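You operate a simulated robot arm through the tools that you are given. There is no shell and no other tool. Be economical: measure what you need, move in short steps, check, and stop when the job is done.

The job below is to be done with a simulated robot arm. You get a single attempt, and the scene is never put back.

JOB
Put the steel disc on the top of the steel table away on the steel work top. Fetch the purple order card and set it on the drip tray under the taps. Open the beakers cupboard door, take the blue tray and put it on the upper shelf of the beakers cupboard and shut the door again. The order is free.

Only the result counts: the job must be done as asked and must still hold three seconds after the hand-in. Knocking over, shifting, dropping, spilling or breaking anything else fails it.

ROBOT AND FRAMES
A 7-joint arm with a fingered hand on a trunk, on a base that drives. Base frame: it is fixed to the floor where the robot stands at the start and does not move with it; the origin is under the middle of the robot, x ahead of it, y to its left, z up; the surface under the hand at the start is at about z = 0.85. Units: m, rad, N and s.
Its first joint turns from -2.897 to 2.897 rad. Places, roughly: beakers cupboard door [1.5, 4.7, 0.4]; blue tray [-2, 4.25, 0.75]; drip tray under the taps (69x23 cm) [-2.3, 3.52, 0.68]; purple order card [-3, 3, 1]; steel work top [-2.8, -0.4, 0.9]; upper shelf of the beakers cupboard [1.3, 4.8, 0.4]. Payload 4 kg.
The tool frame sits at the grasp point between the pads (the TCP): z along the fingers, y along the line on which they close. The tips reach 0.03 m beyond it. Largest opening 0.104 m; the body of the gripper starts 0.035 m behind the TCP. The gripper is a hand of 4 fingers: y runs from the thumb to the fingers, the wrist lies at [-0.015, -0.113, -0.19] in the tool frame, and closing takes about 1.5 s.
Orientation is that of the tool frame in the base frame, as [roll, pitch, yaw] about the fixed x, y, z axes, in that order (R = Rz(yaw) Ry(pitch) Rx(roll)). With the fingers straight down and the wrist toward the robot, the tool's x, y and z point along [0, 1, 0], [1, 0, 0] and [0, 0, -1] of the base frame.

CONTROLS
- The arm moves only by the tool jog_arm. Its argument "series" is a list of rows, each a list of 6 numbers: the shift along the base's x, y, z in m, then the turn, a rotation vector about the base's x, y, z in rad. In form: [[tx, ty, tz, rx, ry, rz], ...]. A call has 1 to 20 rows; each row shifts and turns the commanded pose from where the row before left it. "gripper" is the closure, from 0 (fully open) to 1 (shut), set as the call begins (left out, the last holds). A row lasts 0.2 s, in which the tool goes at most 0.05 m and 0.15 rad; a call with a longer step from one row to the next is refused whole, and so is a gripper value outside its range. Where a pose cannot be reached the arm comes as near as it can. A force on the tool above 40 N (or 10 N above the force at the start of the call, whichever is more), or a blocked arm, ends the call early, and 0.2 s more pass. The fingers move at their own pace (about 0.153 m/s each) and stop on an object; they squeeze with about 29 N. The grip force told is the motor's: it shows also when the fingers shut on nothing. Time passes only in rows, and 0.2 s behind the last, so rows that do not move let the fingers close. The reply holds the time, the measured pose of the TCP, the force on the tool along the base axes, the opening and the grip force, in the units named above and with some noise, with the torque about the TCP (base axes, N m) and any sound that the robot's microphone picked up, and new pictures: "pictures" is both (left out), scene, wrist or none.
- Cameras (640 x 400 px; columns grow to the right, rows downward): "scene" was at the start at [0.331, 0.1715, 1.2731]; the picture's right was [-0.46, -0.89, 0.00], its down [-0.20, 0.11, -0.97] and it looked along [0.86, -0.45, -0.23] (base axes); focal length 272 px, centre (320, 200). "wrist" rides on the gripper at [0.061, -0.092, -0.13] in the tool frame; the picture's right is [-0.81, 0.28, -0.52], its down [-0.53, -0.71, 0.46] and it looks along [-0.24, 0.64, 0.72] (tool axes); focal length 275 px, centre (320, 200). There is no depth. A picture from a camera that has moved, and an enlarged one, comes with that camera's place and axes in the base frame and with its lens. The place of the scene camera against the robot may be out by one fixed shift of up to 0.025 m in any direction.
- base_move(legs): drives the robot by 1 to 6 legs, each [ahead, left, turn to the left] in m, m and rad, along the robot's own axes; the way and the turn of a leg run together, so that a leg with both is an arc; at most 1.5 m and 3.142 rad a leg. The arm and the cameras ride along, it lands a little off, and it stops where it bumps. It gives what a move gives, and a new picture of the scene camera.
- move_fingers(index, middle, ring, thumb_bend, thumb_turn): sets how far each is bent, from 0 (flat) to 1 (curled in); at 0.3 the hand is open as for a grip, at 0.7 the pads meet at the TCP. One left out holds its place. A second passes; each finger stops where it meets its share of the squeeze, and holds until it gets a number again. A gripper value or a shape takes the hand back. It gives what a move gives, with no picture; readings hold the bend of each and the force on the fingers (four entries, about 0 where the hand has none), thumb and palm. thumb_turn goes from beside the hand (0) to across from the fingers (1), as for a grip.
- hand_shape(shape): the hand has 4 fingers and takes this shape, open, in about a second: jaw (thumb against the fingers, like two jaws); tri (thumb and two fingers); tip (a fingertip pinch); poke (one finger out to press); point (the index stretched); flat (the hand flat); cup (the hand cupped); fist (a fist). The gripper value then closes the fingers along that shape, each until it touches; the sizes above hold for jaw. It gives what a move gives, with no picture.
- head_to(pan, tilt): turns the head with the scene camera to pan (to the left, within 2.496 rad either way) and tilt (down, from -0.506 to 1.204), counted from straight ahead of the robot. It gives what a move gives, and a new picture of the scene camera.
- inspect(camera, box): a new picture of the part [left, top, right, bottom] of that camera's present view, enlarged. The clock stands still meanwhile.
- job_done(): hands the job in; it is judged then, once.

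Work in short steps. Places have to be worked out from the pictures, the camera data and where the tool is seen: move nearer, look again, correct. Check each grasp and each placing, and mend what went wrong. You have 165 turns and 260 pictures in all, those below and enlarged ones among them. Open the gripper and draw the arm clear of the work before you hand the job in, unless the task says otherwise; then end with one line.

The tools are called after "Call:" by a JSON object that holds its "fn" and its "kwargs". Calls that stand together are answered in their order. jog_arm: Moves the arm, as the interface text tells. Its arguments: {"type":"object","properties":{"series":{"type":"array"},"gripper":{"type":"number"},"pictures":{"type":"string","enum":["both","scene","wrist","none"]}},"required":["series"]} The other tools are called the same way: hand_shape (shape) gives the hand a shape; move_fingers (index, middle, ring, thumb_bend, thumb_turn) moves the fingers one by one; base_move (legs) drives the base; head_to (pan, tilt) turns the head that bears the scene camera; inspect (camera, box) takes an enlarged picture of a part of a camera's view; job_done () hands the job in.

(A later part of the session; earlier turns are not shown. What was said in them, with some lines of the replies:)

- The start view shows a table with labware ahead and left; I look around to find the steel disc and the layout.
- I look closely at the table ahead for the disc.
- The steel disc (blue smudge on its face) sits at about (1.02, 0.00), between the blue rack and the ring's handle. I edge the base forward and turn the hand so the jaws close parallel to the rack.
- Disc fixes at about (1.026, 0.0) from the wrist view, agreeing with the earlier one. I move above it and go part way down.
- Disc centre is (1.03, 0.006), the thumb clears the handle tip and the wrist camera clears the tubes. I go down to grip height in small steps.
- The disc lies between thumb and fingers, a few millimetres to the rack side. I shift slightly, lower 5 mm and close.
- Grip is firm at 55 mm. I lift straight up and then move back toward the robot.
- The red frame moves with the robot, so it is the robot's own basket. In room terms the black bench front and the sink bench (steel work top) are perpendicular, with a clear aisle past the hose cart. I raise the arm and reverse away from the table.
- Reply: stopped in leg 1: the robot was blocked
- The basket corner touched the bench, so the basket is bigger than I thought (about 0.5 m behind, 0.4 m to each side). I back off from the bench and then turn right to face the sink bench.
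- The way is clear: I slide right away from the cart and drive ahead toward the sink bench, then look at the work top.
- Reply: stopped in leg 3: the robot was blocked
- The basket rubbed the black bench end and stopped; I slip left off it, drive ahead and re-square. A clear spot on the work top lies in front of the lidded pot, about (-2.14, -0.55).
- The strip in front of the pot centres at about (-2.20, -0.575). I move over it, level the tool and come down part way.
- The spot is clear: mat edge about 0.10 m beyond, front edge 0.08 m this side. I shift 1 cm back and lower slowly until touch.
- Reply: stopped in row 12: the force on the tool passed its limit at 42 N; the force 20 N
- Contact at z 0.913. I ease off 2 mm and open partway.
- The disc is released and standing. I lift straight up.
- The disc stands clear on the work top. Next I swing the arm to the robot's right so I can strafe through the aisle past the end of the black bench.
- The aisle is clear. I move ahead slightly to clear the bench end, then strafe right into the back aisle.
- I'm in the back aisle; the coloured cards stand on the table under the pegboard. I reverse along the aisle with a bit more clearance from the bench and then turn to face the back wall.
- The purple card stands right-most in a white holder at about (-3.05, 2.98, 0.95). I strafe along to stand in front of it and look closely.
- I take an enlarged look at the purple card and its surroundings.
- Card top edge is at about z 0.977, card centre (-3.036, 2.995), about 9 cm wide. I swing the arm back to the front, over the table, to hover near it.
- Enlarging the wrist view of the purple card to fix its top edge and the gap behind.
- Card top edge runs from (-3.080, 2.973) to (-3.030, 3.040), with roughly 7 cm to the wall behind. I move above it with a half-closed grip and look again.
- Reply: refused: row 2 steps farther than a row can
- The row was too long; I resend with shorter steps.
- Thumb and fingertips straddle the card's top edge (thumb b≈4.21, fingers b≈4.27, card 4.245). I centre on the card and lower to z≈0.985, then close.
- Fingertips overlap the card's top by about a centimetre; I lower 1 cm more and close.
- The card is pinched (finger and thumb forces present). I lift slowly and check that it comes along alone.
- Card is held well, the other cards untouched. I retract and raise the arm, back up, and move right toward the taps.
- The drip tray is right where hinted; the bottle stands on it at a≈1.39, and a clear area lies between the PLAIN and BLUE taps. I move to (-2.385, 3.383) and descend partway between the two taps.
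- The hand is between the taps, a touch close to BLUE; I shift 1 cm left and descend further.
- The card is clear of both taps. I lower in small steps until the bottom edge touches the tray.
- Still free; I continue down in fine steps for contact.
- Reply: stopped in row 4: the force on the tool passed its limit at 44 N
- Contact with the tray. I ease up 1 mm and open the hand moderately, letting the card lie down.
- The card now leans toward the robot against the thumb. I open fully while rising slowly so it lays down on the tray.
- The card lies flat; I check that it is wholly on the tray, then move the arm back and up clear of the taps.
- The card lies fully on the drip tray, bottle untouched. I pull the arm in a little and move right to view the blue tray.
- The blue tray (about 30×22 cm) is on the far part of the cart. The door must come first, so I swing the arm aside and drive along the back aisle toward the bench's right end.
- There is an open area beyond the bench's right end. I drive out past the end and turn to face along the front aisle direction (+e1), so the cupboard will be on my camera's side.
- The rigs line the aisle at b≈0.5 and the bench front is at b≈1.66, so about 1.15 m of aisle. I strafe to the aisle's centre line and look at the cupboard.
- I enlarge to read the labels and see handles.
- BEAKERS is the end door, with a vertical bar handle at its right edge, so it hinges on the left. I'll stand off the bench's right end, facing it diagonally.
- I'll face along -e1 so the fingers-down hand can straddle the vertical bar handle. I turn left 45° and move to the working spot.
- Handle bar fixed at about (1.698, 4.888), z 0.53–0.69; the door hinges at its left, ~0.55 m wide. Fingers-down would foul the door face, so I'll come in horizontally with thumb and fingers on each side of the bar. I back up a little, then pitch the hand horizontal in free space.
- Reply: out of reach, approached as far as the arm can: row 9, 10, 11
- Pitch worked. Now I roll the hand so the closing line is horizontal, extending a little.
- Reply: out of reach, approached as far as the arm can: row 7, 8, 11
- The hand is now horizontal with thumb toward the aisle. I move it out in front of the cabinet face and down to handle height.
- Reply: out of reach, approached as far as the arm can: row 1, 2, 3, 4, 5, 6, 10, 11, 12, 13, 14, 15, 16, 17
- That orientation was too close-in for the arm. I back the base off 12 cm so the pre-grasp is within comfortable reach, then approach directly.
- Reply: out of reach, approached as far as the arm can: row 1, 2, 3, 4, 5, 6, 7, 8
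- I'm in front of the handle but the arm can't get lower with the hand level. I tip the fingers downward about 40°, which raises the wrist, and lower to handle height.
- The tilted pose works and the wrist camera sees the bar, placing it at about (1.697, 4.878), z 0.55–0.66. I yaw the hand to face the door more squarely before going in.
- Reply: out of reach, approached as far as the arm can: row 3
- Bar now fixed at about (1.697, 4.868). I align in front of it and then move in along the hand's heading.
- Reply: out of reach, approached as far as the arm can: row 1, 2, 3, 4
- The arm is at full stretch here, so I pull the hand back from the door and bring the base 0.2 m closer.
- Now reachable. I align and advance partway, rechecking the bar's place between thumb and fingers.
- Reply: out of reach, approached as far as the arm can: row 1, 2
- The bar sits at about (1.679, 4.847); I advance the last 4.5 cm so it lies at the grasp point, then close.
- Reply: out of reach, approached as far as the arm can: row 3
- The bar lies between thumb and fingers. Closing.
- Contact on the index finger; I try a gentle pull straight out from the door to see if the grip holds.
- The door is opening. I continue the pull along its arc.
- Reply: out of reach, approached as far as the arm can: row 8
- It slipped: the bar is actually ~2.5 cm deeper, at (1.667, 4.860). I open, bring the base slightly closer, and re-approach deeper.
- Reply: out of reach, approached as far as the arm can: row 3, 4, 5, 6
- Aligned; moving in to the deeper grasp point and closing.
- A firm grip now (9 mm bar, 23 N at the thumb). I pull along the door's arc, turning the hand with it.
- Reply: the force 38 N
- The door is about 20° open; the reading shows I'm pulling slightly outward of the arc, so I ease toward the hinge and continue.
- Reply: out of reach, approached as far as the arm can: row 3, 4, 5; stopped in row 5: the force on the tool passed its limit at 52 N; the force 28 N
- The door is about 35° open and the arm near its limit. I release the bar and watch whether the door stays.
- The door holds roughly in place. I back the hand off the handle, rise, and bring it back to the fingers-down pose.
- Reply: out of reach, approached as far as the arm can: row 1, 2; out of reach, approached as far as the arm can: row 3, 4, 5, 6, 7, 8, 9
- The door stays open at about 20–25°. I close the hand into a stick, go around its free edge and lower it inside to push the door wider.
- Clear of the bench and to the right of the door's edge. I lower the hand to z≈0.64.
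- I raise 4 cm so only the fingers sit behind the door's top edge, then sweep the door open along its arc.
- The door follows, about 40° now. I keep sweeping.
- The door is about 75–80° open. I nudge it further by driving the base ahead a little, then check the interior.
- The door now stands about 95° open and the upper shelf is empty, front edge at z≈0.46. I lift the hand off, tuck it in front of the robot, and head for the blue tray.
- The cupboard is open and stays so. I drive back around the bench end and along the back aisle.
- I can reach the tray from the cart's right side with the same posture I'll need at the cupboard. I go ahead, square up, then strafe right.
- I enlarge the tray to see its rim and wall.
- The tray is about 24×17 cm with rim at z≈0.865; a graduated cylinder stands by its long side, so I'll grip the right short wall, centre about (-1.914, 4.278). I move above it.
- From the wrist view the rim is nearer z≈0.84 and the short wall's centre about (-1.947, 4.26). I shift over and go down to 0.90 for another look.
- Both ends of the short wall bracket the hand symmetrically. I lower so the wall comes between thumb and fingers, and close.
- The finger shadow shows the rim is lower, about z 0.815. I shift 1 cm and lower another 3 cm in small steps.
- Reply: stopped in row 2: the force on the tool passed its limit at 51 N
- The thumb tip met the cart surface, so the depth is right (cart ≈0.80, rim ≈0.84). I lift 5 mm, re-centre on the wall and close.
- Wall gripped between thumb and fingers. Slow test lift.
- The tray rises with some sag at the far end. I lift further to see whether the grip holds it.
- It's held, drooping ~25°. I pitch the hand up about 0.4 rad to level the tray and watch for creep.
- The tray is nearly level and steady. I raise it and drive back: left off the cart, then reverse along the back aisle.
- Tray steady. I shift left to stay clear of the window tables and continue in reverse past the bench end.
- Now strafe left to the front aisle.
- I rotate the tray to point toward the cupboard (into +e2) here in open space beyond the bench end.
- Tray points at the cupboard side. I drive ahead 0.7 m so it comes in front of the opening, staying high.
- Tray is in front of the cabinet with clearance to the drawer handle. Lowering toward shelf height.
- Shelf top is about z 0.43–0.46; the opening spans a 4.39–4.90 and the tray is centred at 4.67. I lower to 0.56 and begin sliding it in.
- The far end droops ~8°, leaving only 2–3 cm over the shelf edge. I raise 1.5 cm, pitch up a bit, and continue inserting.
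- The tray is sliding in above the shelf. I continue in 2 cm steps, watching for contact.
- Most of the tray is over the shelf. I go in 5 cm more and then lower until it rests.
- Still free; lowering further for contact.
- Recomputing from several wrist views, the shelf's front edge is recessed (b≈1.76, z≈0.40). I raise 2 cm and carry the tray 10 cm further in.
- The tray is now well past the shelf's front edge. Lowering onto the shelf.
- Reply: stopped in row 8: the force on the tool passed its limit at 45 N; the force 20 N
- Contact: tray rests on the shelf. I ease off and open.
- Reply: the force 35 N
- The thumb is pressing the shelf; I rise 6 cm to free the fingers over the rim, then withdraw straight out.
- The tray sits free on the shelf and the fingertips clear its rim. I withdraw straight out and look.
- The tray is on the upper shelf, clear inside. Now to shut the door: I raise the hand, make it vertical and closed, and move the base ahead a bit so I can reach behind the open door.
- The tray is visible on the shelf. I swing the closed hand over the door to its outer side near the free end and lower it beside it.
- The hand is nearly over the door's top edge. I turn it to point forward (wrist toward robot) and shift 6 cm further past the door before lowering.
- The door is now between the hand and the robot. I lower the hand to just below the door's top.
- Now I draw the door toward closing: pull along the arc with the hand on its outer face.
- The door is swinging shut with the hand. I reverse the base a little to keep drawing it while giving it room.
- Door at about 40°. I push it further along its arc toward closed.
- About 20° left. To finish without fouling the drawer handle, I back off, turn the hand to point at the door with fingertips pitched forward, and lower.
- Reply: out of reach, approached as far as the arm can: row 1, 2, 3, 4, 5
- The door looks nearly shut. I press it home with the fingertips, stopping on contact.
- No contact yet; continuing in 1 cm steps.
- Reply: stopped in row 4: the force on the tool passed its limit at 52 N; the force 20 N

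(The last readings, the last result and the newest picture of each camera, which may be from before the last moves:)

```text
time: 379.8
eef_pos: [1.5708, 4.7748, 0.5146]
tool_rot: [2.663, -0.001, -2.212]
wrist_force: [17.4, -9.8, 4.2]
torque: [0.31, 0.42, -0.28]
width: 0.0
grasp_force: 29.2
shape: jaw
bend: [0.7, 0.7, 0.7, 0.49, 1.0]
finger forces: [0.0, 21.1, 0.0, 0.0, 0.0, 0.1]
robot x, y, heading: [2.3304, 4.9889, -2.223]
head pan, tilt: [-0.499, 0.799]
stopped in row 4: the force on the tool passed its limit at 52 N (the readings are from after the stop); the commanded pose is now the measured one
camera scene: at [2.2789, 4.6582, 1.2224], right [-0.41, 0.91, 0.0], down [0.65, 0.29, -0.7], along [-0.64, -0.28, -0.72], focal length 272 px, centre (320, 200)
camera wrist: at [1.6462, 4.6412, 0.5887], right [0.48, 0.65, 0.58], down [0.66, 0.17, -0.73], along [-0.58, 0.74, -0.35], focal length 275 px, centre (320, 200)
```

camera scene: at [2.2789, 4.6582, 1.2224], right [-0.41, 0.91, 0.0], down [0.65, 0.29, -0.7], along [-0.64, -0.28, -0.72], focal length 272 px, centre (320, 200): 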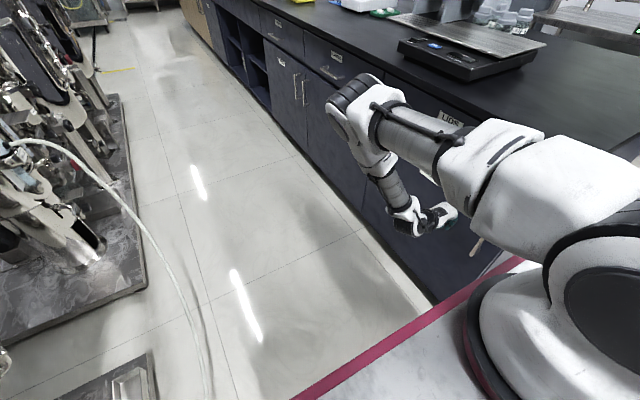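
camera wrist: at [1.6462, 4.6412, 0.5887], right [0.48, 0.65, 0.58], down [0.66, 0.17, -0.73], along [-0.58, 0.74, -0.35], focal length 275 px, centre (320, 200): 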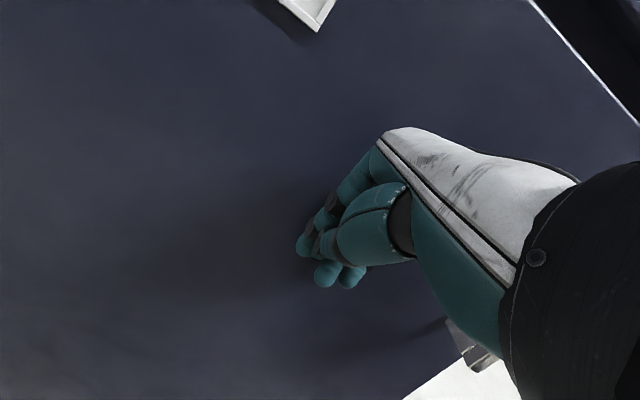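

Pressed firmly against the stop; the door is shut. I withdraw and raise the arm, then inspect.

Call:
{"fn": "jog_arm", "kwargs": {"series": [[0.0237, -0.0183, 0, 0, 0, 0], [0.0316, -0.0244, 0, 0, 0, 0], [0.0316, -0.0244, 0, 0, 0, 0], [0.0316, -0.0244, 0, 0, 0, 0], [0.0316, -0.0244, 0, 0, 0, 0], [0.0316, -0.0244, 0, 0, 0, 0], [0.0316, -0.0244, 0.02, 0, 0, 0], [0, 0, 0.045, -0.073, -0.095, 0], [0, 0, 0.045, -0.073, -0.095, 0], [0, 0, 0.045, -0.073, -0.095, 0], [0, 0, 0.045, -0.073, -0.095, 0], [0, 0, 0.045, 0, 0, 0], [0, 0, 0.045, 0, 0, 0], [0, 0, 0.045, 0, 0, 0], [0, 0, 0.045, 0, 0, 0], [0, 0, 0.045, 0, 0, 0], [0, 0, 0.045, 0, 0, 0], [0, 0, 0, 0, 0, 0]], "gripper": 0, "pictures": "wrist"}}

Call:
{"fn": "base_move", "kwargs": {"legs": [[-0.4, 0, 0]]}}

Call:
{"fn": "inspect", "kwargs": {"camera": "scene", "box": [330, 20, 600, 250]}}

```text
time: 383.6
eef_pos: [1.7781, 4.61, 0.9864]
tool_rot: [3.139, -0.008, -2.217]
wrist_force: [0.4, 0.5, -0.2]
torque: [0.02, 0.01, 0.0]
width: 0.1039
grasp_force: 0.1
shape: jaw
bend: [0.3, 0.3, 0.3, 0.3, 0.98]
finger forces: [0.0, 0.0, 0.1, 0.0, 0.1, 0.0]
robot x, y, heading: [2.3332, 4.9918, -2.226]
head pan, tilt: [-0.499, 0.799]
camera wrist: at [1.8153, 4.5069, 1.1171], right [0.27, 0.81, 0.51], down [0.89, -0.01, -0.46], along [-0.37, 0.58, -0.72], focal length 275 px, centre (320, 200)
```

wrist: 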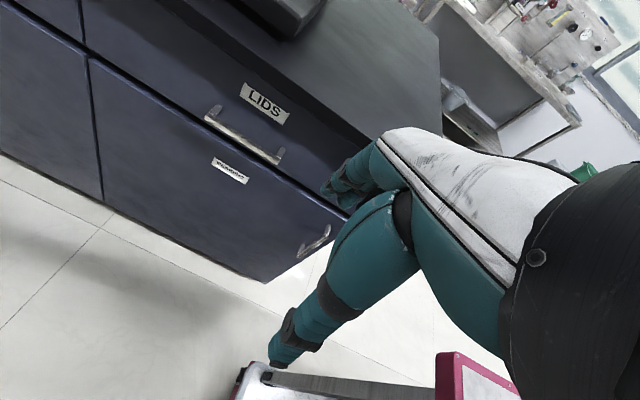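

```text
time: 386.1
eef_pos: [2.0181, 4.9278, 0.9857]
tool_rot: [3.138, -0.008, -2.216]
wrist_force: [0.3, 0.1, -0.1]
torque: [0.02, 0.0, 0.02]
width: 0.1039
grasp_force: 0.0
shape: jaw
bend: [0.3, 0.3, 0.3, 0.3, 0.98]
finger forces: [0.0, 0.0, 0.0, 0.0, 0.0, 0.1]
robot x, y, heading: [2.573, 5.3078, -2.222]
head pan, tilt: [-0.499, 0.799]
camera scene: at [2.5191, 4.9746, 1.2224], right [-0.41, 0.91, 0.0], down [0.65, 0.29, -0.7], along [-0.64, -0.28, -0.72], focal length 272 px, centre (320, 200)
```

scene: 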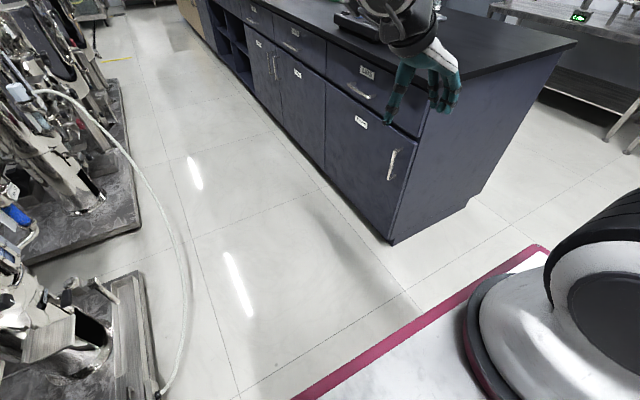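

```text
1.74 times, centred on (465, 135) of scene
camera zoom: at [2.5191, 4.9746, 1.2224], right [-0.41, 0.91, 0.0], down [0.65, 0.29, -0.7], along [-0.64, -0.28, -0.72], focal length 474 px, centre (68, 313)
```

zoom: 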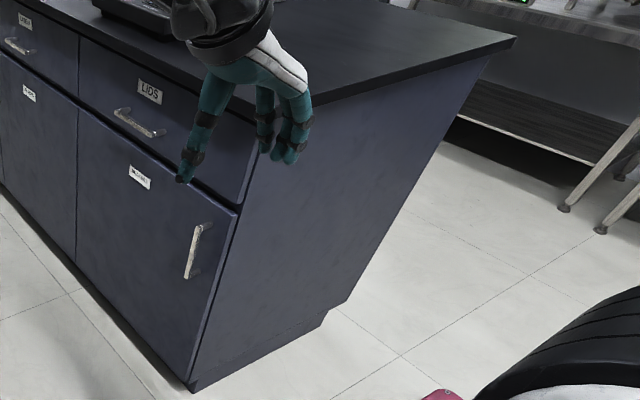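

The cupboard door is flush shut, the hand is open and the arm clear. All three parts are done, so I hand in.

Call:
{"fn": "job_done", "kwargs": {}}

```text
The job is handed in.
```

The steel disc is on the steel work top, the purple card lies face down on the drip tray, and the blue tray is on the upper shelf of the beakers cupboard with the door shut. While driving, the robot's basket bumped the black bench twice. I saw nothing on it move, though I did not check each item.
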